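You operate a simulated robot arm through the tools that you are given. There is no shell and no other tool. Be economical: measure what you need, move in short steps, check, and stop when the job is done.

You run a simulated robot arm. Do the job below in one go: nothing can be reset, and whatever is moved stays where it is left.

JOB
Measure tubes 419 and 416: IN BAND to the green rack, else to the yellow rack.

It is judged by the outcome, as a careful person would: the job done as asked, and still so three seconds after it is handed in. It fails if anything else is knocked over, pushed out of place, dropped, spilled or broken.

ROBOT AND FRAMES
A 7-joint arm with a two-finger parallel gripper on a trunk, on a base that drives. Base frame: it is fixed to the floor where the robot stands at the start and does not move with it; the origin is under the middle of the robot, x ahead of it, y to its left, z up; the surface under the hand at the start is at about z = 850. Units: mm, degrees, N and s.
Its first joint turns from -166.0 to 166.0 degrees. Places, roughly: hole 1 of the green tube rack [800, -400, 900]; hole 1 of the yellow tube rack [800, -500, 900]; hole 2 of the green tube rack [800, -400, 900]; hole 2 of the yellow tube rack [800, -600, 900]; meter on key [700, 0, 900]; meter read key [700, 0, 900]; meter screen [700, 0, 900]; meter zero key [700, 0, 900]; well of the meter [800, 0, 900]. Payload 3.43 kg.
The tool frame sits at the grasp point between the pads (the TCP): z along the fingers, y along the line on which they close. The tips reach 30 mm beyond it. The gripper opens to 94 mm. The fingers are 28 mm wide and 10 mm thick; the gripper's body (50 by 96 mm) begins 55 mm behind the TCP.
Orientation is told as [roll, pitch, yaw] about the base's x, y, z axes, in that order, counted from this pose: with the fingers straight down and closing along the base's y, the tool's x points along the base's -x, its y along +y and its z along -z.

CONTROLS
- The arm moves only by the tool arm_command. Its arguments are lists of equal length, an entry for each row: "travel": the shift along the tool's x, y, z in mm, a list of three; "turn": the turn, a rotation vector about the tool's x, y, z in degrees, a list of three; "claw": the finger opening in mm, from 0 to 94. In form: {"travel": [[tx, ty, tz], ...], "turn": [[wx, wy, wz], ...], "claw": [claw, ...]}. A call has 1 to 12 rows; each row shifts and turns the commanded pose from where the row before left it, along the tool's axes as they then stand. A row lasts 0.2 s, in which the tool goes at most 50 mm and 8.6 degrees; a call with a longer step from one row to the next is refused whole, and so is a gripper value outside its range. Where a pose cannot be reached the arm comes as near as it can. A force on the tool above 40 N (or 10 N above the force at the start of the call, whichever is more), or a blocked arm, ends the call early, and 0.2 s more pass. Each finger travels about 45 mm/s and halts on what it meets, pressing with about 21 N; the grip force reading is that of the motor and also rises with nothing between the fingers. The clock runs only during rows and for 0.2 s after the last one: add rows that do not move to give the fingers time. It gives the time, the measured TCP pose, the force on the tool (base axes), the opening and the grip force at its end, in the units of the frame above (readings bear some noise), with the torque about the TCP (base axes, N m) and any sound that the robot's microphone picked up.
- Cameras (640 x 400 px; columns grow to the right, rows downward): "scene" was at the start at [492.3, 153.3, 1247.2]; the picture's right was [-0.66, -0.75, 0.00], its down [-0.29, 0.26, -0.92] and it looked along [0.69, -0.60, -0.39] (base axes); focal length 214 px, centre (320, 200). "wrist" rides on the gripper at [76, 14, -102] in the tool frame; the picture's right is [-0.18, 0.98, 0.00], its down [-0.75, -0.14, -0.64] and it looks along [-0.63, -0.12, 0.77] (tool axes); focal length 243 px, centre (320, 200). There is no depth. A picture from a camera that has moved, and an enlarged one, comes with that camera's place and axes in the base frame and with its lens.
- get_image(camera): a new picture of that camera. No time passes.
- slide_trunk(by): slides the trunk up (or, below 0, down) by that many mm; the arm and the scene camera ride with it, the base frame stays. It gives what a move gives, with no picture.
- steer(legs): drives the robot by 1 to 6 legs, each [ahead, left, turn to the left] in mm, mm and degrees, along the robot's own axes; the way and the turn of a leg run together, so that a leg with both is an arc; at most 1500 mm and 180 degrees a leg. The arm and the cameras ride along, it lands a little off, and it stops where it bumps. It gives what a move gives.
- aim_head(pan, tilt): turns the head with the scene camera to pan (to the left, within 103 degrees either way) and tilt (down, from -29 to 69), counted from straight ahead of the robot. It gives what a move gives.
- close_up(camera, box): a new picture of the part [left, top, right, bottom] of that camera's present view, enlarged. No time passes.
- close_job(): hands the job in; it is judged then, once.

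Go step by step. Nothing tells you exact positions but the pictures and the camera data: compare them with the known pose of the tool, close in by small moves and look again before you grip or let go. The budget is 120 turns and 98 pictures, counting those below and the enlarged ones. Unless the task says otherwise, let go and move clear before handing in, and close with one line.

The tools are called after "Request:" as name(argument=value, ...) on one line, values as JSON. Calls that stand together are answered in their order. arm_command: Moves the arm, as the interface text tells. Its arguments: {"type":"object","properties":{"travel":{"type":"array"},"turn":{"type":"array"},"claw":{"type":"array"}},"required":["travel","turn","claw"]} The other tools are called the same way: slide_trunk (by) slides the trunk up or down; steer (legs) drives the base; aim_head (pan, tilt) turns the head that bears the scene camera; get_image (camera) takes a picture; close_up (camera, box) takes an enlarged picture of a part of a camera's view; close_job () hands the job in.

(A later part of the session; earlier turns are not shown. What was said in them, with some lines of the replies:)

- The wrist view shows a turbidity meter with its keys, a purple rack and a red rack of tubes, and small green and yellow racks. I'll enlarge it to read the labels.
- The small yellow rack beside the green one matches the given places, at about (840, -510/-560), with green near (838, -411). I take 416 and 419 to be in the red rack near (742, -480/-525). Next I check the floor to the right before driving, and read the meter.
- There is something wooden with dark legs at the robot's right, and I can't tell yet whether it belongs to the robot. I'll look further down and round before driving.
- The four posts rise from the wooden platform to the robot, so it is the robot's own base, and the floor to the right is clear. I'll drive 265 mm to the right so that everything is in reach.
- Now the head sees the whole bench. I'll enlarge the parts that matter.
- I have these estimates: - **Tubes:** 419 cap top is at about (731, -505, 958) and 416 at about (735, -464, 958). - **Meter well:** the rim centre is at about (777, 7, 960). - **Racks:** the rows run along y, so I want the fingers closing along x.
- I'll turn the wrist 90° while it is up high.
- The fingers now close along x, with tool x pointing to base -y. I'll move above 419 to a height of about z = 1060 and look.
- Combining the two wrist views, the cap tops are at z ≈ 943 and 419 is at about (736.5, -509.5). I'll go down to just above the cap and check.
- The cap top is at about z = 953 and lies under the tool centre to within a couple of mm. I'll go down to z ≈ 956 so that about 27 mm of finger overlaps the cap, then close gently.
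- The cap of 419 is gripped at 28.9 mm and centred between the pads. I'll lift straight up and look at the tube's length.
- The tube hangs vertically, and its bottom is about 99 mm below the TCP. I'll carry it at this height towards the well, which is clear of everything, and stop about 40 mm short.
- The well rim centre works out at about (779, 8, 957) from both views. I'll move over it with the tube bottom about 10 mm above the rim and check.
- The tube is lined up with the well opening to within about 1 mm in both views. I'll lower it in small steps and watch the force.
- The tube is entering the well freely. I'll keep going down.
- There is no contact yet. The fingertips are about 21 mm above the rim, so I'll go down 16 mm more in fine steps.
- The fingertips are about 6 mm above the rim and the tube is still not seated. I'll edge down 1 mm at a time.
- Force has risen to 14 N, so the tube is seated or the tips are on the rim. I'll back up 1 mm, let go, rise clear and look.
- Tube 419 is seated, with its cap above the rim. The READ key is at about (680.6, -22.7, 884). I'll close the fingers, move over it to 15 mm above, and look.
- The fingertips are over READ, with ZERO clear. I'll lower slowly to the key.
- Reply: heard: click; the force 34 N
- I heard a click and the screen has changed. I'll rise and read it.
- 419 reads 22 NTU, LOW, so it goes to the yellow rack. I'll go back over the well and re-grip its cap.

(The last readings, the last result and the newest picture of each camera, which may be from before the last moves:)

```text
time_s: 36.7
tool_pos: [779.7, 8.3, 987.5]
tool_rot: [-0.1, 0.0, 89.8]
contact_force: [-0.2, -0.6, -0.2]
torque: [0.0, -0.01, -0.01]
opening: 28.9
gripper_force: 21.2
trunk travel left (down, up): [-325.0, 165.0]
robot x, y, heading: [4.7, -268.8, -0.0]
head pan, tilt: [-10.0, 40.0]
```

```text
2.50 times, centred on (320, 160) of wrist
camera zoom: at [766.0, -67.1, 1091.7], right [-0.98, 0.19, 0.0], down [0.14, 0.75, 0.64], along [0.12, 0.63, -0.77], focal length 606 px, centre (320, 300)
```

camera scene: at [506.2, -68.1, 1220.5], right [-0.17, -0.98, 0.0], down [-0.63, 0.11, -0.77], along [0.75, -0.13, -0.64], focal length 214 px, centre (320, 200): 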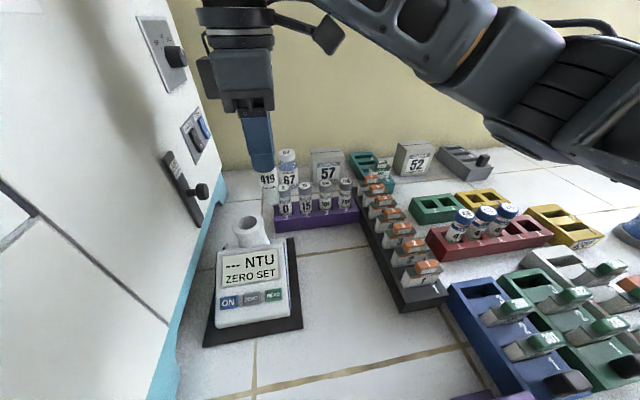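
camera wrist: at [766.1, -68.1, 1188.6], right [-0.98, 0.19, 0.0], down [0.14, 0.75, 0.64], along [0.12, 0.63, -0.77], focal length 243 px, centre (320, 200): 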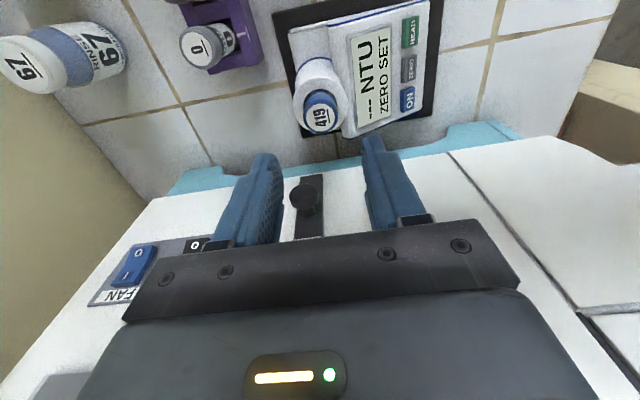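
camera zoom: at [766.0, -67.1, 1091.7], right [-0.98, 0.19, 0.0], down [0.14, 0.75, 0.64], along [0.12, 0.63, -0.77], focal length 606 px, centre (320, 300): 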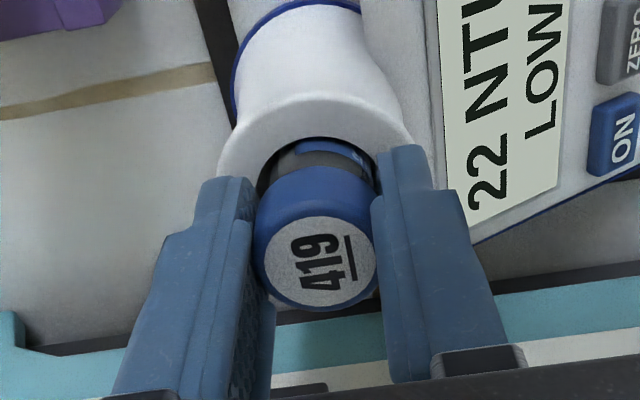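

Gripped. I'll lift out and carry it towards the yellow rack, stopping a little short for a look.

Request:
arm_command(travel=[[0, 0, -10], [0, 0, -30], [0, 0, -35], [0, 0, -37], [0, 0, 0]], turn=[[0, 0, 0], [0, 0, 0], [0, 0, 0], [0, 0, 0], [0, 0, 0]], claw=[20, 20, 20, 20, 20])

Request:
arm_command(travel=[[30, -5, 0], [46, -5, 0], [46, -5, 0], [46, -5, 0], [46, -5, 0], [46, -5, 0], [46, -5, 0], [46, -5, 0], [46, -5, 0], [46, -5, 0], [30, -5, 0], [0, 0, 0]], turn=[[0, 0, 0], [0, 0, 0], [0, 0, 0], [0, 0, 0], [0, 0, 0], [0, 0, 0], [0, 0, 0], [0, 0, 0], [0, 0, 0], [0, 0, 0], [0, 0, 0], [0, 0, 0]], claw=[20, 20, 20, 20, 20, 20, 20, 20, 20, 20, 20, 20])

Request:
get_image(camera="wrist")

Request:
close_up(camera="scene", box=[400, 100, 600, 260])

```text
time_s: 37.9
tool_pos: [778.7, 8.2, 1101.5]
tool_rot: [0.1, 0.0, 89.9]
contact_force: [1.1, 0.7, -0.1]
torque: [0.01, -0.03, 0.01]
opening: 28.7
gripper_force: 21.1
trunk travel left (down, up): [-325.0, 165.0]
robot x, y, heading: [0.1, -266.6, -0.0]
head pan, tilt: [-10.0, 40.0]
```

```text
time_s: 40.5
tool_pos: [833.7, -466.4, 1101.4]
tool_rot: [0.0, 0.1, 90.0]
contact_force: [0.2, 0.6, -1.1]
torque: [-0.02, -0.01, 0.03]
opening: 29.0
gripper_force: 21.2
trunk travel left (down, up): [-325.0, 165.0]
robot x, y, heading: [-0.6, -267.1, 0.1]
head pan, tilt: [-10.0, 40.0]
```

```text
58 pictures are left
camera wrist: at [819.8, -542.1, 1204.3], right [-0.98, 0.19, 0.0], down [0.14, 0.75, 0.64], along [0.12, 0.63, -0.77], focal length 243 px, centre (320, 200)
```

wrist: 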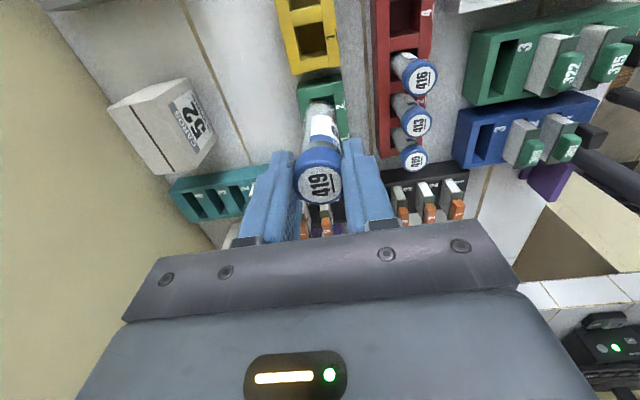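

```text
2.50 times, centred on (500, 180) of scene
camera zoom: at [506.3, -68.4, 1220.5], right [-0.17, -0.98, 0.0], down [-0.63, 0.11, -0.77], along [0.75, -0.13, -0.64], focal length 536 px, centre (-130, 250)
```

zoom: 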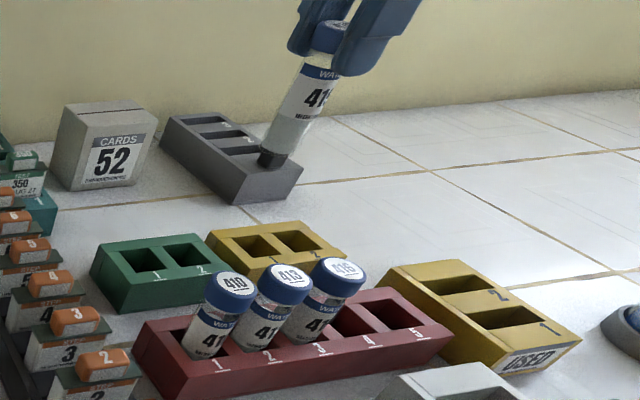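

Request:
close_up(camera="wrist", box=[240, 0, 400, 100])

```text
4.00 times, centred on (320, 50) of wrist
camera zoom: at [819.8, -542.1, 1204.3], right [-0.98, 0.19, 0.0], down [0.14, 0.75, 0.64], along [0.12, 0.63, -0.77], focal length 970 px, centre (320, 800)
```

zoom: 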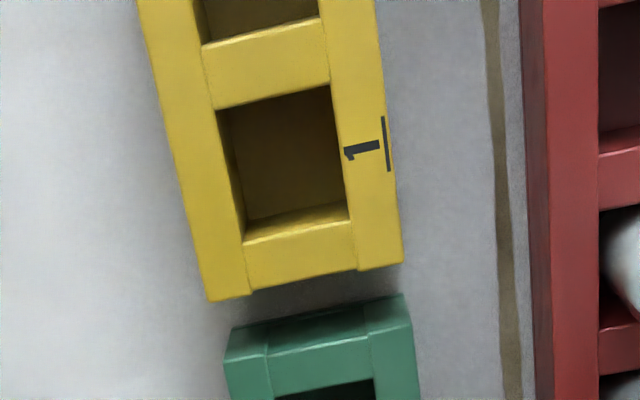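

Yellow hole 1 centre is at about (836.5, -507.5), with the rack top at about 887. I'll move over it and lower until the tube bottom is about 15 mm above the rack.

Request:
arm_command(travel=[[20, -1.4, 0], [21, -1.4, 0], [0, 0, 30], [0, 0, 35], [0, 0, 32], [0, 0, 0]], turn=[[0, 0, 0], [0, 0, 0], [0, 0, 0], [0, 0, 0], [0, 0, 0], [0, 0, 0]], claw=[20, 20, 20, 20, 20, 20])

Request:
close_up(camera="wrist", box=[220, 40, 420, 240])

Request:
close_up(camera="scene", box=[420, 130, 560, 230])

```text
time_s: 41.9
tool_pos: [836.0, -506.2, 1004.4]
tool_rot: [0.0, 0.1, 89.9]
contact_force: [-0.4, 0.3, 0.0]
torque: [-0.01, -0.01, 0.01]
opening: 28.9
gripper_force: 20.7
trunk travel left (down, up): [-325.0, 165.0]
robot x, y, heading: [0.2, -260.5, -0.1]
head pan, tilt: [-10.0, 40.0]
```

```text
2.00 times, centred on (320, 140) of wrist
camera zoom: at [822.6, -582.3, 1107.2], right [-0.98, 0.19, 0.0], down [0.14, 0.75, 0.64], along [0.12, 0.63, -0.77], focal length 485 px, centre (320, 320)
```

zoom: 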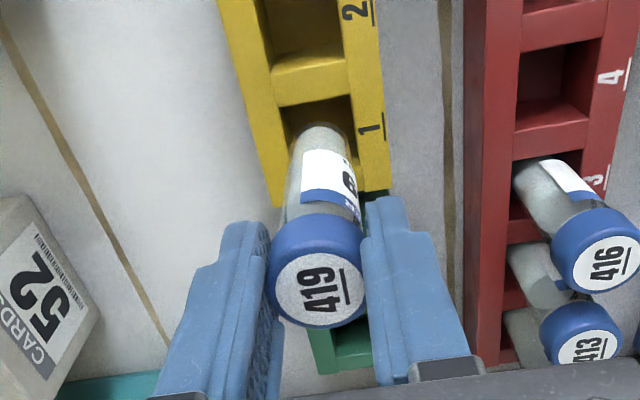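

```text
4.00 times, centred on (490, 180) of scene
camera zoom: at [506.2, -68.3, 1220.6], right [-0.17, -0.98, 0.0], down [-0.63, 0.11, -0.77], along [0.75, -0.13, -0.64], focal length 858 px, centre (-360, 280)
```

zoom: 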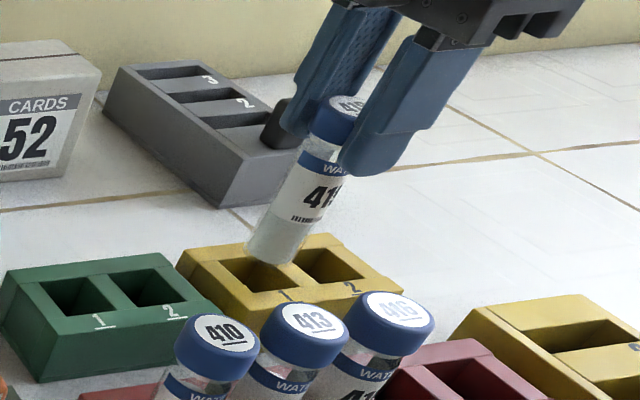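

The projected landing point coincides with the hole centre. I'll lower slowly.

Request:
arm_command(travel=[[0, 0, 6], [0, 0, 6], [0, 0, 6], [0, 0, 6], [0, 0, 6], [0, 0, 5], [0, 0, 4], [0, 0, 3], [0, 0, 0]], turn=[[0, 0, 0], [0, 0, 0], [0, 0, 0], [0, 0, 0], [0, 0, 0], [0, 0, 0], [0, 0, 0], [0, 0, 0], [0, 0, 0]], claw=[20, 20, 20, 20, 20, 20, 20, 20, 20])

Request:
close_up(camera="scene", box=[420, 130, 560, 230])

```text
time_s: 43.9
tool_pos: [834.4, -506.3, 959.7]
tool_rot: [0.0, -0.1, 89.9]
contact_force: [0.7, 0.8, -1.4]
torque: [-0.01, -0.01, 0.0]
opening: 29.0
gripper_force: 21.0
trunk travel left (down, up): [-325.0, 165.0]
robot x, y, heading: [-1.4, -269.0, -0.2]
head pan, tilt: [-10.0, 40.0]
```

```text
4.00 times, centred on (490, 180) of scene
camera zoom: at [506.3, -68.3, 1220.5], right [-0.17, -0.98, 0.0], down [-0.63, 0.11, -0.77], along [0.75, -0.13, -0.64], focal length 858 px, centre (-360, 280)
```

zoom: 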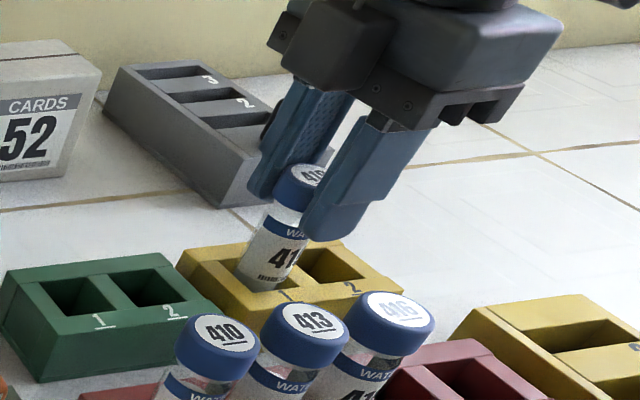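

It is in the hole. I'll edge down until it seats.

Request:
arm_command(travel=[[0, 0, 1], [0, 0, 1], [0, 0, 1], [0, 0, 1], [0, 0, 1], [0, 0, 0]], turn=[[0, 0, 0], [0, 0, 0], [0, 0, 0], [0, 0, 0], [0, 0, 0], [0, 0, 0]], claw=[20, 20, 20, 20, 20, 20])

```text
time_s: 45.3
tool_pos: [836.8, -506.9, 957.4]
tool_rot: [-0.2, -0.1, 89.9]
contact_force: [-0.5, 0.1, 6.8]
torque: [0.06, 0.08, 0.0]
opening: 28.7
gripper_force: 21.1
trunk travel left (down, up): [-325.0, 165.0]
robot x, y, heading: [0.9, -265.7, -0.2]
head pan, tilt: [-10.0, 40.0]
```

It seated at 6.8 N. I'll let go, rise, and move on above 416.

Request:
arm_command(travel=[[0, 0, -0.5], [0, 0, 0], [0, 0, 0], [0, 0, -20], [0, 0, -30], [0, 0, -40], [-14, 33, 0], [-14, 33, 0], [-14, 34, 0], [0, 0, 25], [0, 0, 20], [0, 0, 0]], turn=[[0, 0, 0], [0, 0, 0], [0, 0, 0], [0, 0, 0], [0, 0, 0], [0, 0, 0], [0, 0, 0], [0, 0, 0], [0, 0, 0], [0, 0, 0], [0, 0, 0], [0, 0, 0]], claw=[20, 34, 50, 50, 50, 56, 60, 60, 60, 60, 60, 60])

Request:
get_image(camera="wrist")

Request:
close_up(camera="scene", box=[400, 120, 580, 260])

```text
time_s: 47.9
tool_pos: [736.5, -463.7, 1001.5]
tool_rot: [0.0, 0.0, 89.9]
contact_force: [0.2, -0.1, 0.0]
torque: [0.02, -0.04, -0.04]
opening: 60.0
gripper_force: 0.1
trunk travel left (down, up): [-325.0, 165.0]
robot x, y, heading: [-0.1, -262.2, -0.1]
head pan, tilt: [-10.0, 40.0]
```

```text
52 pictures are left
camera wrist: at [722.9, -540.5, 1105.0], right [-0.98, 0.19, 0.0], down [0.14, 0.75, 0.64], along [0.12, 0.63, -0.77], focal length 243 px, centre (320, 200)
```

wrist: 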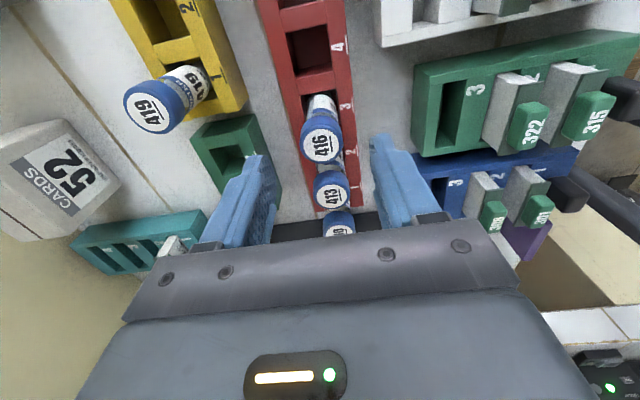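

```text
2.86 times, centred on (490, 190) of scene
camera zoom: at [506.2, -68.3, 1220.6], right [-0.17, -0.98, 0.0], down [-0.63, 0.11, -0.77], along [0.75, -0.13, -0.64], focal length 613 px, centre (-166, 229)
```

zoom: 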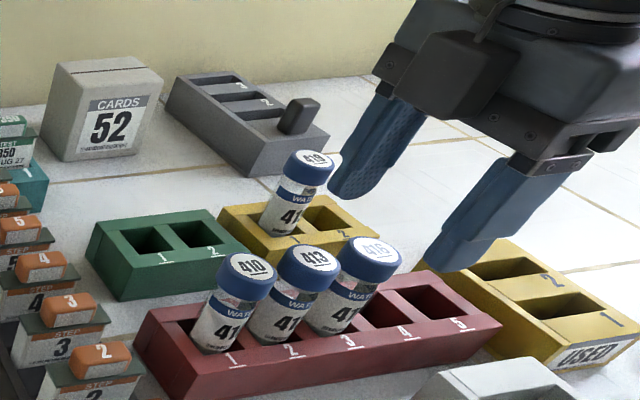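

419 stands in yellow hole 1, and 416 is centred under the gripper. I'll go down, grip and lift.

Request:
arm_command(travel=[[0, 1, 15], [0, 0, 15], [0, 0, 15], [0, 0, 0], [0, 0, 0], [0, 0, 0], [0, 0, 0], [0, 0, 0], [0, 0, 0]], turn=[[0, 0, 0], [0, 0, 0], [0, 0, 0], [0, 0, 0], [0, 0, 0], [0, 0, 0], [0, 0, 0], [0, 0, 0], [0, 0, 0]], claw=[60, 60, 60, 50, 40, 30, 20, 20, 20])

Request:
close_up(camera="wrist", box=[220, 80, 420, 240])

```text
time_s: 49.9
tool_pos: [734.8, -464.5, 956.2]
tool_rot: [0.0, 0.0, 89.9]
contact_force: [0.7, 0.8, 0.1]
torque: [0.01, -0.02, -0.01]
opening: 28.9
gripper_force: 21.1
trunk travel left (down, up): [-325.0, 165.0]
robot x, y, heading: [-2.3, -266.3, -0.1]
head pan, tilt: [-10.0, 40.0]
```

```text
2.50 times, centred on (320, 160) of wrist
camera zoom: at [721.8, -540.5, 1060.6], right [-0.98, 0.19, 0.0], down [0.14, 0.75, 0.64], along [0.12, 0.63, -0.77], focal length 606 px, centre (320, 300)
```

zoom: 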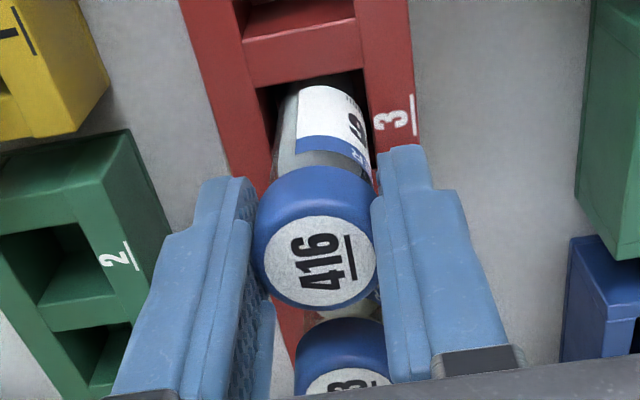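

Gripped 416. I'll lift it and carry it to the well.

Request:
arm_command(travel=[[0, 0, -10], [0, 0, -25], [0, 0, -35], [0, 0, -35], [0, 0, -36], [0, 0, 0]], turn=[[0, 0, 0], [0, 0, 0], [0, 0, 0], [0, 0, 0], [0, 0, 0], [0, 0, 0]], claw=[20, 20, 20, 20, 20, 20])

Request:
arm_command(travel=[[-32, -4, 0], [-46, -4, 0], [-46, -4, 0], [-46, -4, 0], [-46, -4, 0], [-46, -4, 0], [-46, -4, 0], [-46, -4, 0], [-46, -4, 0], [-46, -4, 0], [-26, -3, 0], [0, 0, 0]], turn=[[0, 0, 0], [0, 0, 0], [0, 0, 0], [0, 0, 0], [0, 0, 0], [0, 0, 0], [0, 0, 0], [0, 0, 0], [0, 0, 0], [0, 0, 0], [0, 0, 0], [0, 0, 0]], claw=[20, 20, 20, 20, 20, 20, 20, 20, 20, 20, 20, 20])

Request:
arm_command(travel=[[0, 0, 14], [0, 0, 14], [0, 0, 0], [0, 0, 0]], turn=[[0, 0, 0], [0, 0, 0], [0, 0, 0], [0, 0, 0]], claw=[20, 20, 20, 20])

Request:
close_up(camera="scene", box=[200, 140, 300, 260])

Request:
close_up(camera="wrist", box=[220, 80, 420, 240])

```text
time_s: 51.3
tool_pos: [736.4, -464.4, 1098.4]
tool_rot: [0.1, -0.1, 89.9]
contact_force: [0.2, 0.3, 0.3]
torque: [-0.01, 0.05, -0.02]
opening: 28.8
gripper_force: 21.3
trunk travel left (down, up): [-325.0, 165.0]
robot x, y, heading: [1.3, -267.8, 0.1]
head pan, tilt: [-10.0, 40.0]
```

```text
time_s: 53.9
tool_pos: [779.1, 8.0, 1097.7]
tool_rot: [0.0, 0.0, 89.9]
contact_force: [0.5, -0.3, 0.2]
torque: [0.0, 0.0, 0.0]
opening: 28.6
gripper_force: 20.6
trunk travel left (down, up): [-325.0, 165.0]
robot x, y, heading: [-1.0, -265.2, 0.1]
head pan, tilt: [-10.0, 40.0]
```

```text
time_s: 54.9
tool_pos: [777.9, 7.7, 1069.8]
tool_rot: [-0.1, 0.0, 89.9]
contact_force: [-0.2, -0.3, -0.3]
torque: [0.04, 0.0, 0.0]
opening: 28.8
gripper_force: 20.8
trunk travel left (down, up): [-325.0, 165.0]
robot x, y, heading: [-1.0, -266.3, -0.3]
head pan, tilt: [-10.0, 40.0]
```

```text
3.33 times, centred on (250, 200) of scene
camera zoom: at [506.3, -68.2, 1220.5], right [-0.17, -0.98, 0.0], down [-0.63, 0.11, -0.77], along [0.75, -0.13, -0.64], focal length 715 px, centre (553, 200)
```

zoom: 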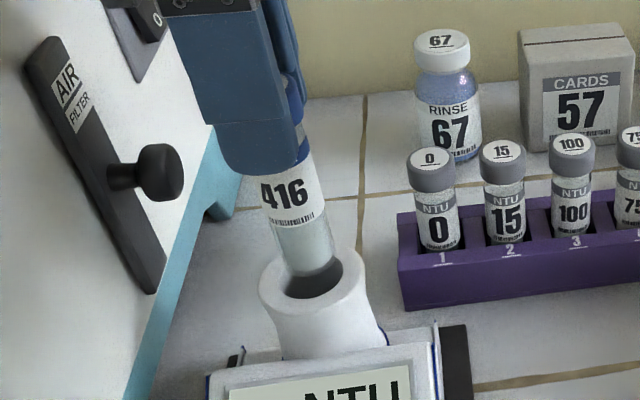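

```text
2.50 times, centred on (320, 160) of wrist
camera zoom: at [765.1, -68.0, 1173.0], right [-0.98, 0.19, 0.0], down [0.14, 0.75, 0.64], along [0.12, 0.63, -0.77], focal length 606 px, centre (320, 300)
```

zoom: 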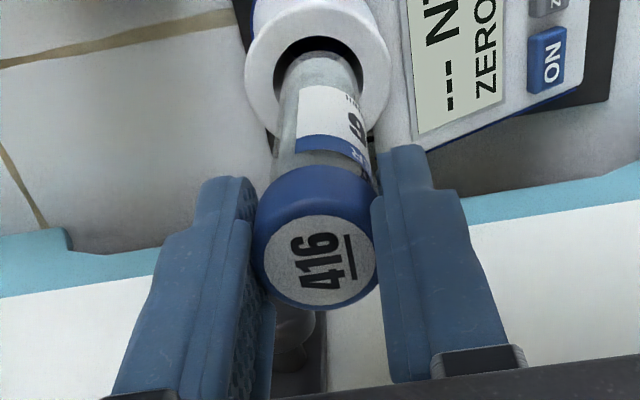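

The lineup is the same as before, and the display is back to "---". I'll lower as I did for 419.

Request:
arm_command(travel=[[0, 0, 6], [0, 0, 6], [0, 0, 6], [0, 0, 6], [0, 0, 6], [0, 0, 6], [0, 0, 6], [0, 0, 6], [0, 0, 6], [0, 0, 6], [0, 0, 6], [0, 0, 6]], turn=[[0, 0, 0], [0, 0, 0], [0, 0, 0], [0, 0, 0], [0, 0, 0], [0, 0, 0], [0, 0, 0], [0, 0, 0], [0, 0, 0], [0, 0, 0], [0, 0, 0], [0, 0, 0]], claw=[20, 20, 20, 20, 20, 20, 20, 20, 20, 20, 20, 20])

Request:
arm_command(travel=[[0, 0, 2], [0, 0, 2], [0, 0, 2], [0, 0, 1], [0, 0, 1], [0, 0, 1], [0, 0, 1], [0, 0, 0]], turn=[[0, 0, 0], [0, 0, 0], [0, 0, 0], [0, 0, 0], [0, 0, 0], [0, 0, 0], [0, 0, 0], [0, 0, 0]], claw=[20, 20, 20, 20, 20, 20, 20, 20])

```text
time_s: 57.5
tool_pos: [779.0, 7.4, 997.4]
tool_rot: [0.0, 0.0, 89.9]
contact_force: [1.1, 0.7, -0.9]
torque: [0.08, -0.07, -0.01]
opening: 28.9
gripper_force: 20.5
trunk travel left (down, up): [-325.0, 165.0]
robot x, y, heading: [-0.4, -266.1, -0.3]
head pan, tilt: [-10.0, 40.0]
```

```text
time_s: 59.3
tool_pos: [778.3, 7.8, 988.0]
tool_rot: [0.0, -0.1, 90.0]
contact_force: [-1.3, 0.8, 3.9]
torque: [0.04, 0.08, 0.03]
opening: 28.5
gripper_force: 20.6
trunk travel left (down, up): [-325.0, 165.0]
robot x, y, heading: [-1.5, -269.5, -0.1]
head pan, tilt: [-10.0, 40.0]
```

It has just seated. I'll let go, rise, and look at the tube and meter.

Request:
arm_command(travel=[[0, 0, -0.5], [0, 0, 0], [0, 0, 0], [0, 0, 0], [0, 0, -17], [0, 0, -25], [0, 0, -30], [0, 0, -27], [0, 0, 0]], turn=[[0, 0, 0], [0, 0, 0], [0, 0, 0], [0, 0, 0], [0, 0, 0], [0, 0, 0], [0, 0, 0], [0, 0, 0], [0, 0, 0]], claw=[20, 34, 50, 50, 50, 50, 50, 50, 50])

Request:
close_up(camera="scene", box=[190, 140, 310, 340])

```text
time_s: 61.3
tool_pos: [778.9, 6.8, 1087.7]
tool_rot: [0.0, 0.0, 89.9]
contact_force: [0.1, 0.0, 0.0]
torque: [0.01, -0.02, -0.01]
opening: 50.0
gripper_force: 0.0
trunk travel left (down, up): [-325.0, 165.0]
robot x, y, heading: [-1.4, -265.9, -0.1]
head pan, tilt: [-10.0, 40.0]
```

```text
2.00 times, centred on (250, 240) of scene
camera zoom: at [506.3, -68.2, 1220.5], right [-0.17, -0.98, 0.0], down [-0.63, 0.11, -0.77], along [0.75, -0.13, -0.64], focal length 429 px, centre (460, 120)
```

zoom: 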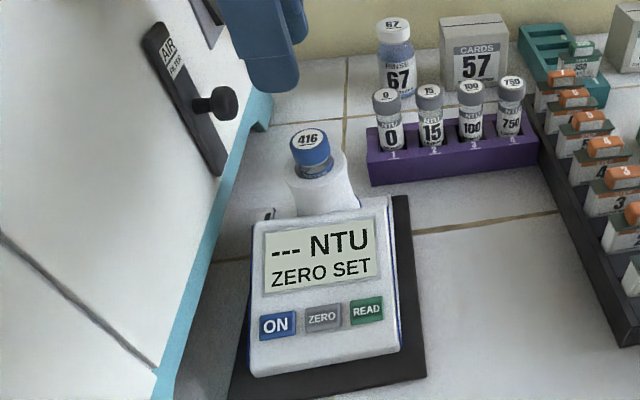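

416 is seated and the meter is ready. I'll press READ at the same place as before.

Request:
arm_command(travel=[[8, 25, 0], [8, 25, 0], [8, 25, 0], [8.5, 23.7, 0], [0, 0, 40], [0, 0, 40], [0, 0, 40], [0, 0, 34], [0, 0, 0]], turn=[[0, 0, 0], [0, 0, 0], [0, 0, 0], [0, 0, 0], [0, 0, 0], [0, 0, 0], [0, 0, 0], [0, 0, 0], [0, 0, 0]], claw=[50, 30, 15, 0, 0, 0, 0, 0, 0])

Request:
arm_command(travel=[[0, 0, 5], [0, 0, 5], [0, 0, 3], [0, 0, 2], [0, 0, 1], [0, 0, 1], [0, 0, 0]], turn=[[0, 0, 0], [0, 0, 0], [0, 0, 0], [0, 0, 0], [0, 0, 0], [0, 0, 0], [0, 0, 0]], claw=[0, 0, 0, 0, 0, 0, 0])

```text
time_s: 63.3
tool_pos: [678.9, -25.2, 933.1]
tool_rot: [0.0, 0.0, 89.8]
contact_force: [0.4, 0.5, 0.0]
torque: [-0.02, -0.04, -0.01]
opening: 0.2
gripper_force: 20.9
trunk travel left (down, up): [-325.0, 165.0]
robot x, y, heading: [3.1, -267.3, -0.2]
head pan, tilt: [-10.0, 40.0]
```

```text
time_s: 64.9
tool_pos: [681.0, -25.6, 918.4]
tool_rot: [-0.2, -0.2, 90.0]
contact_force: [4.9, 2.8, 33.3]
torque: [0.08, -0.45, -0.02]
opening: 0.1
gripper_force: 20.9
trunk travel left (down, up): [-325.0, 165.0]
robot x, y, heading: [2.6, -265.3, -0.3]
head pan, tilt: [-10.0, 40.0]
heard: click
```

Request:
arm_command(travel=[[0, 0, -5], [0, 0, -25], [0, 0, -40], [0, 0, -40], [40, 0, -30], [40, 0, 0], [40, 0, 0], [0, 0, 0]], turn=[[0, 0, 0], [0, 0, 0], [0, 0, 0], [0, 0, 0], [0, 0, 0], [0, 0, 0], [0, 0, 0], [0, 0, 0]], claw=[0, 0, 0, 0, 0, 10, 30, 50])

Request:
close_up(camera="scene", box=[190, 190, 310, 340])

```text
time_s: 66.7
tool_pos: [680.8, -144.8, 1056.9]
tool_rot: [0.0, 0.1, 89.9]
contact_force: [-0.4, 0.1, 0.1]
torque: [0.02, -0.02, 0.02]
opening: 50.3
gripper_force: 0.0
trunk travel left (down, up): [-325.0, 165.0]
robot x, y, heading: [-3.7, -265.4, -0.2]
head pan, tilt: [-10.0, 40.0]
```

```text
2.67 times, centred on (250, 265) of scene
camera zoom: at [506.3, -68.3, 1220.5], right [-0.17, -0.98, 0.0], down [-0.63, 0.11, -0.77], along [0.75, -0.13, -0.64], focal length 572 px, centre (507, 27)
```

zoom: 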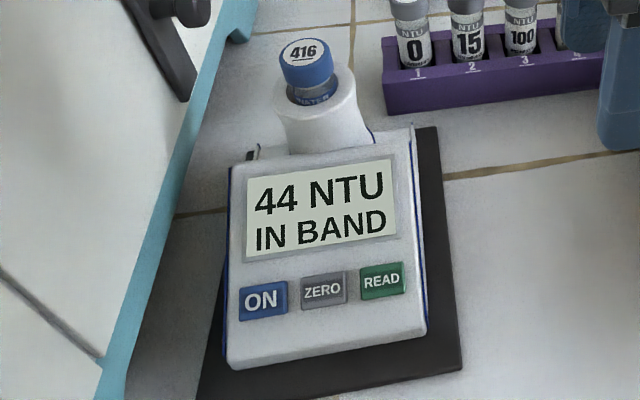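

416 reads 44 NTU, IN BAND, so it goes to the green rack. I'll re-grip it in the well.

Request:
arm_command(travel=[[-38, -24.5, 0], [-38, -24.5, 0], [-38, -24.5, 0], [-38.7, -24.5, 0], [0, 0, 15], [0, 0, 16], [0, 0, 0]], turn=[[0, 0, 0], [0, 0, 0], [0, 0, 0], [0, 0, 0], [0, 0, 0], [0, 0, 0], [0, 0, 0]], claw=[56, 56, 56, 56, 56, 56, 56])

Request:
close_up(camera="wrist", box=[220, 80, 420, 240])

```text
time_s: 68.3
tool_pos: [778.7, 7.6, 1025.2]
tool_rot: [0.0, 0.0, 90.0]
contact_force: [0.1, 0.7, -0.2]
torque: [0.0, 0.0, -0.03]
opening: 56.0
gripper_force: 0.0
trunk travel left (down, up): [-325.0, 165.0]
robot x, y, heading: [0.3, -265.6, 0.0]
head pan, tilt: [-10.0, 40.0]
```

```text
2.50 times, centred on (320, 160) of wrist
camera zoom: at [764.9, -67.8, 1128.1], right [-0.98, 0.19, 0.0], down [0.14, 0.75, 0.64], along [0.12, 0.63, -0.77], focal length 606 px, centre (320, 300)
```

zoom: 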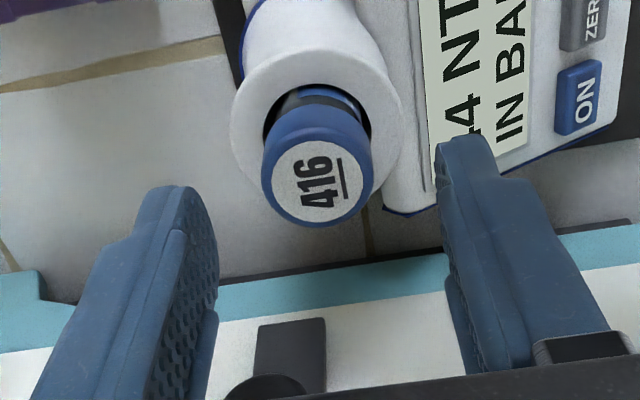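

Request:
arm_command(travel=[[-1, 0, 13], [0, 0, 13], [0, 0, 11], [0, 0, 0], [0, 0, 0], [0, 0, 0], [0, 0, 0], [0, 0, 0]], turn=[[0, 0, 0], [0, 0, 0], [0, 0, 0], [0, 0, 0], [0, 0, 0], [0, 0, 0], [0, 0, 0], [0, 0, 0]], claw=[56, 56, 56, 45, 35, 20, 20, 20])

Request:
arm_command(travel=[[0, 0, -10], [0, 0, -30], [0, 0, -35], [0, 0, -37], [0, 0, 0]], turn=[[0, 0, 0], [0, 0, 0], [0, 0, 0], [0, 0, 0], [0, 0, 0]], claw=[20, 20, 20, 20, 20])

Request:
close_up(camera="wrist", box=[220, 80, 420, 240])

```text
time_s: 70.1
tool_pos: [778.3, 8.5, 989.3]
tool_rot: [-0.1, 0.1, 89.9]
contact_force: [-0.7, -0.3, 0.4]
torque: [0.0, -0.02, 0.01]
opening: 28.6
gripper_force: 21.0
trunk travel left (down, up): [-325.0, 165.0]
robot x, y, heading: [1.1, -268.4, -0.1]
head pan, tilt: [-10.0, 40.0]
```

```text
time_s: 71.3
tool_pos: [778.1, 9.4, 1102.2]
tool_rot: [0.0, 0.0, 90.0]
contact_force: [0.0, -0.3, -0.5]
torque: [0.03, 0.01, -0.01]
opening: 29.2
gripper_force: 21.6
trunk travel left (down, up): [-325.0, 165.0]
robot x, y, heading: [1.9, -268.6, 0.2]
head pan, tilt: [-10.0, 40.0]
```

```text
2.50 times, centred on (320, 160) of wrist
camera zoom: at [764.4, -67.5, 1204.3], right [-0.98, 0.19, 0.0], down [0.14, 0.75, 0.64], along [0.12, 0.63, -0.77], focal length 606 px, centre (320, 300)
```

zoom: 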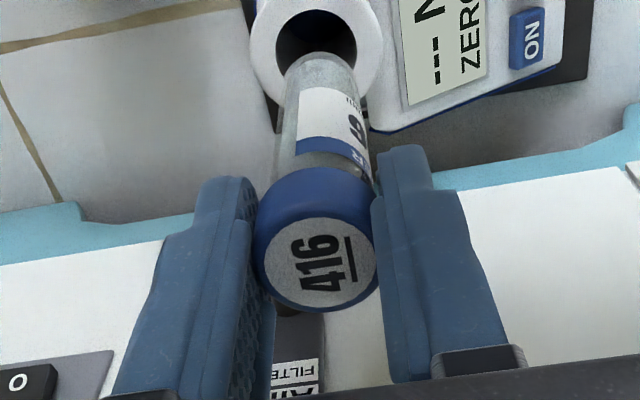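

416 is held. I'll carry it towards green hole 1 (≈(837, -388)), stopping short for a precise look.

Request:
arm_command(travel=[[35, -6, 0], [46, -8, 0], [46, -8, 0], [46, -8, 0], [46, -7, 0], [46, -7, 0], [46, -7, 0], [46, -7, 0], [0, 0, 0]], turn=[[0, 0, 0], [0, 0, 0], [0, 0, 0], [0, 0, 0], [0, 0, 0], [0, 0, 0], [0, 0, 0], [0, 0, 0], [0, 0, 0]], claw=[20, 20, 20, 20, 20, 20, 20, 20, 20])

Request:
close_up(camera="wrist", box=[240, 0, 400, 100])

Request:
close_up(camera="scene", box=[380, 130, 520, 230])

```text
time_s: 73.3
tool_pos: [835.5, -349.1, 1100.4]
tool_rot: [0.0, 0.0, 89.8]
contact_force: [-0.4, -0.7, -0.2]
torque: [-0.01, 0.02, -0.01]
opening: 28.9
gripper_force: 20.7
trunk travel left (down, up): [-325.0, 165.0]
robot x, y, heading: [-0.9, -268.2, -0.1]
head pan, tilt: [-10.0, 40.0]
```

```text
4.00 times, centred on (320, 50) of wrist
camera zoom: at [821.9, -426.7, 1203.8], right [-0.98, 0.19, 0.0], down [0.14, 0.75, 0.64], along [0.12, 0.63, -0.77], focal length 970 px, centre (320, 800)
```

zoom: 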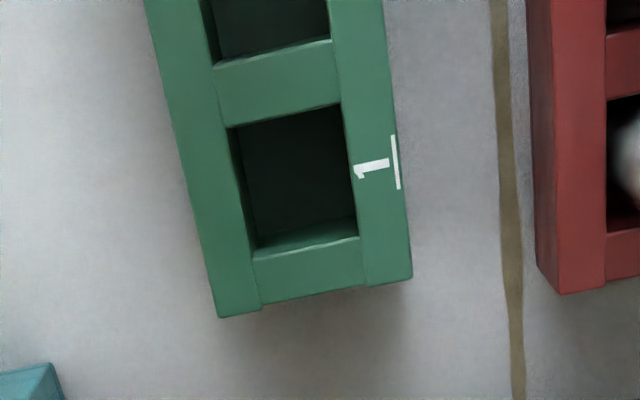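

```text
4.00 times, centred on (450, 180) of scene
camera zoom: at [506.3, -68.4, 1220.5], right [-0.17, -0.98, 0.0], down [-0.63, 0.11, -0.77], along [0.75, -0.13, -0.64], focal length 858 px, centre (-200, 280)
```

zoom: 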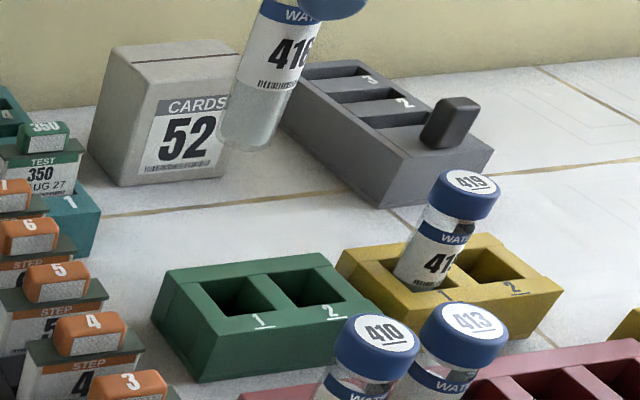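

Green hole 1 is at about (837, -387.2). I'll move over it and lower to just above the rack.

Request:
arm_command(travel=[[19, -0.8, 0], [19.2, -0.8, 0], [0, 0, 30], [0, 0, 35], [0, 0, 32], [0, 0, 0]], turn=[[0, 0, 0], [0, 0, 0], [0, 0, 0], [0, 0, 0], [0, 0, 0], [0, 0, 0]], claw=[20, 20, 20, 20, 20, 20])

Request:
close_up(camera="wrist", box=[220, 40, 420, 240])

Request:
close_up(camera="scene", box=[380, 130, 520, 230])

```text
time_s: 74.7
tool_pos: [837.4, -386.8, 1002.1]
tool_rot: [-0.1, 0.0, 89.8]
contact_force: [0.7, 0.2, -0.6]
torque: [-0.01, 0.04, 0.01]
opening: 29.0
gripper_force: 20.7
trunk travel left (down, up): [-325.0, 165.0]
robot x, y, heading: [5.0, -268.8, -0.1]
head pan, tilt: [-10.0, 40.0]
```

```text
2.00 times, centred on (320, 140) of wrist
camera zoom: at [824.3, -462.3, 1106.2], right [-0.98, 0.19, 0.0], down [0.14, 0.75, 0.64], along [0.12, 0.63, -0.77], focal length 485 px, centre (320, 320)
```

zoom: 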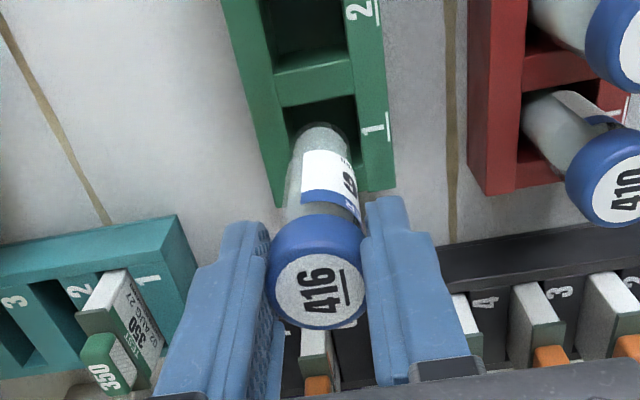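

```text
4.00 times, centred on (450, 180) of scene
camera zoom: at [506.2, -68.3, 1220.6], right [-0.17, -0.98, 0.0], down [-0.63, 0.11, -0.77], along [0.75, -0.13, -0.64], focal length 858 px, centre (-200, 280)
```

zoom: 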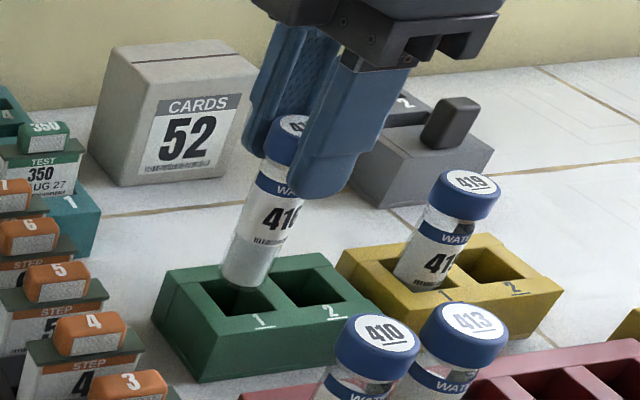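

The lineup matches the earlier placement, and the gripper's sides are clear. I'll lower.

Request:
arm_command(travel=[[0, 0, 6], [0, 0, 6], [0, 0, 6], [0, 0, 6], [0, 0, 6], [0, 0, 5], [0, 0, 4], [0, 0, 2], [0, 0, 0]], turn=[[0, 0, 0], [0, 0, 0], [0, 0, 0], [0, 0, 0], [0, 0, 0], [0, 0, 0], [0, 0, 0], [0, 0, 0], [0, 0, 0]], claw=[20, 20, 20, 20, 20, 20, 20, 20, 20])

Request:
arm_command(travel=[[0, 0, 1], [0, 0, 1], [0, 0, 1], [0, 0, 1], [0, 0, 0]], turn=[[0, 0, 0], [0, 0, 0], [0, 0, 0], [0, 0, 0], [0, 0, 0]], claw=[20, 20, 20, 20, 20])

Request:
close_up(camera="scene", box=[380, 130, 520, 230])

```text
time_s: 76.7
tool_pos: [836.5, -387.2, 962.1]
tool_rot: [0.1, 0.0, 89.9]
contact_force: [-0.3, 0.3, -1.1]
torque: [0.01, 0.01, 0.01]
opening: 28.9
gripper_force: 21.3
trunk travel left (down, up): [-325.0, 165.0]
robot x, y, heading: [-3.3, -266.7, 0.0]
head pan, tilt: [-10.0, 40.0]
```

```text
time_s: 77.9
tool_pos: [837.0, -385.6, 957.9]
tool_rot: [0.1, 0.0, 89.9]
contact_force: [-0.8, -0.6, -0.7]
torque: [-0.03, 0.02, -0.01]
opening: 29.0
gripper_force: 20.3
trunk travel left (down, up): [-325.0, 165.0]
robot x, y, heading: [-1.1, -268.7, -0.1]
head pan, tilt: [-10.0, 40.0]
```

```text
4.00 times, centred on (450, 180) of scene
camera zoom: at [506.2, -68.3, 1220.6], right [-0.17, -0.98, 0.0], down [-0.63, 0.11, -0.77], along [0.75, -0.13, -0.64], focal length 858 px, centre (-200, 280)
```

zoom: 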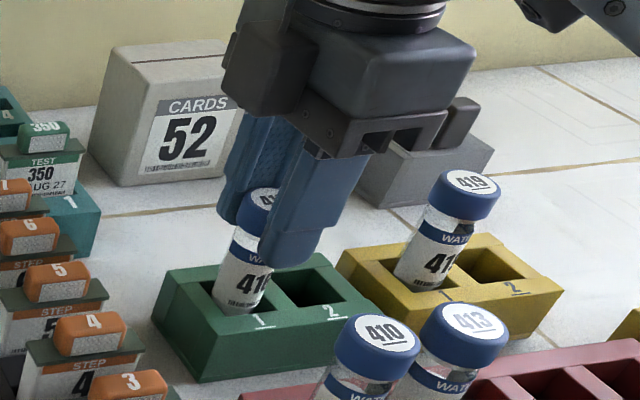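

Nearly seated. I'll edge down the last bit.

Request:
arm_command(travel=[[0, 0, 1], [0, 0, 1], [0, 0, 0.5], [0, 0, 0]], turn=[[0, 0, 0], [0, 0, 0], [0, 0, 0], [0, 0, 0]], claw=[20, 20, 20, 20])

```text
time_s: 78.9
tool_pos: [837.2, -387.0, 956.8]
tool_rot: [-0.1, -0.1, 89.9]
contact_force: [-1.6, 2.3, 13.4]
torque: [0.13, 0.09, 0.0]
opening: 28.8
gripper_force: 21.1
trunk travel left (down, up): [-325.0, 165.0]
robot x, y, heading: [0.6, -268.2, -0.1]
head pan, tilt: [-10.0, 40.0]
```

Seated at 13 N. I'll let go, rise clear and check everything.

Request:
arm_command(travel=[[0, 0, -0.7], [0, 0, 0], [0, 0, 0], [0, 0, 0], [0, 0, -20], [0, 0, -30], [0, 0, -40], [0, 40, -40], [0, 40, -40], [0, 0, 0]], turn=[[0, 0, 0], [0, 0, 0], [0, 0, 0], [0, 0, 0], [0, 0, 0], [0, 0, 0], [0, 0, 0], [0, 0, 0], [0, 0, 0], [0, 0, 0]], claw=[20, 34, 50, 50, 50, 50, 50, 50, 50, 50])

Request:
get_image(camera="scene")

Request:
close_up(camera="scene", box=[380, 130, 580, 260])

```text
refused: row 8 steps farther than a row can; nothing moved
```

```text
38 pictures are left
camera scene: at [505.9, -68.2, 1220.9], right [-0.17, -0.98, 0.0], down [-0.63, 0.11, -0.77], along [0.75, -0.13, -0.64], focal length 214 px, centre (320, 200)
```

scene: 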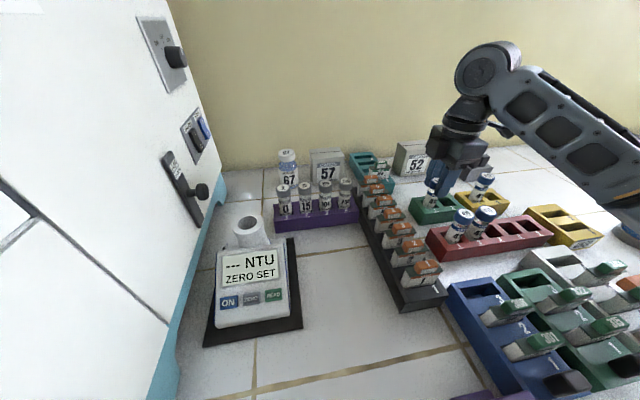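

```text
3.08 times, centred on (480, 195) of scene
camera zoom: at [505.9, -68.2, 1220.9], right [-0.17, -0.98, 0.0], down [-0.63, 0.11, -0.77], along [0.75, -0.13, -0.64], focal length 660 px, centre (-172, 215)
```

zoom: 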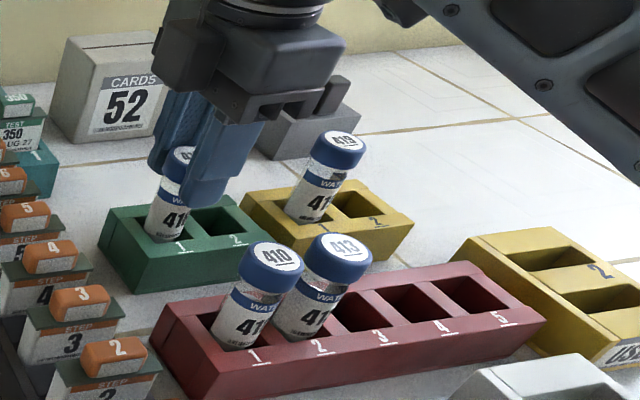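

One row was too long, so the call was refused. I'll repeat it with shorter steps.

Request:
arm_command(travel=[[0, 0, -0.7], [0, 0, 0], [0, 0, 0], [0, 0, 0], [0, 0, -20], [0, 0, -30], [0, 0, -40], [0, 0, -40], [0, 40, 0], [0, 40, 0], [0, 0, 0]], turn=[[0, 0, 0], [0, 0, 0], [0, 0, 0], [0, 0, 0], [0, 0, 0], [0, 0, 0], [0, 0, 0], [0, 0, 0], [0, 0, 0], [0, 0, 0], [0, 0, 0]], claw=[20, 34, 50, 50, 50, 50, 50, 50, 50, 50, 50])

Request:
close_up(camera="scene", box=[380, 130, 580, 260])

```text
time_s: 81.3
tool_pos: [758.6, -386.3, 1086.8]
tool_rot: [0.1, -0.1, 89.9]
contact_force: [0.0, 0.3, 0.5]
torque: [0.02, -0.02, -0.02]
opening: 50.0
gripper_force: 0.1
trunk travel left (down, up): [-325.0, 165.0]
robot x, y, heading: [-4.7, -266.3, -0.4]
head pan, tilt: [-10.0, 40.0]
```

```text
3.08 times, centred on (480, 195) of scene
camera zoom: at [506.3, -68.3, 1220.5], right [-0.17, -0.98, 0.0], down [-0.63, 0.11, -0.77], along [0.75, -0.13, -0.64], focal length 660 px, centre (-172, 215)
```

zoom: 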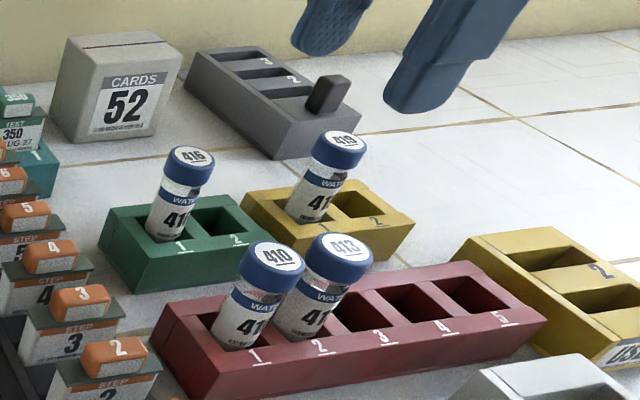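

416 stands in green hole 1 and 419 in yellow hole 1. Nothing else was disturbed and the gripper is clear, so I'm handing in.

Request:
close_job()

```text
The job is handed in.
```

Both tubes are measured and racked: 419 read 22 NTU, LOW, and is in yellow hole 1; 416 read 44 NTU, IN BAND, and is in green hole 1.
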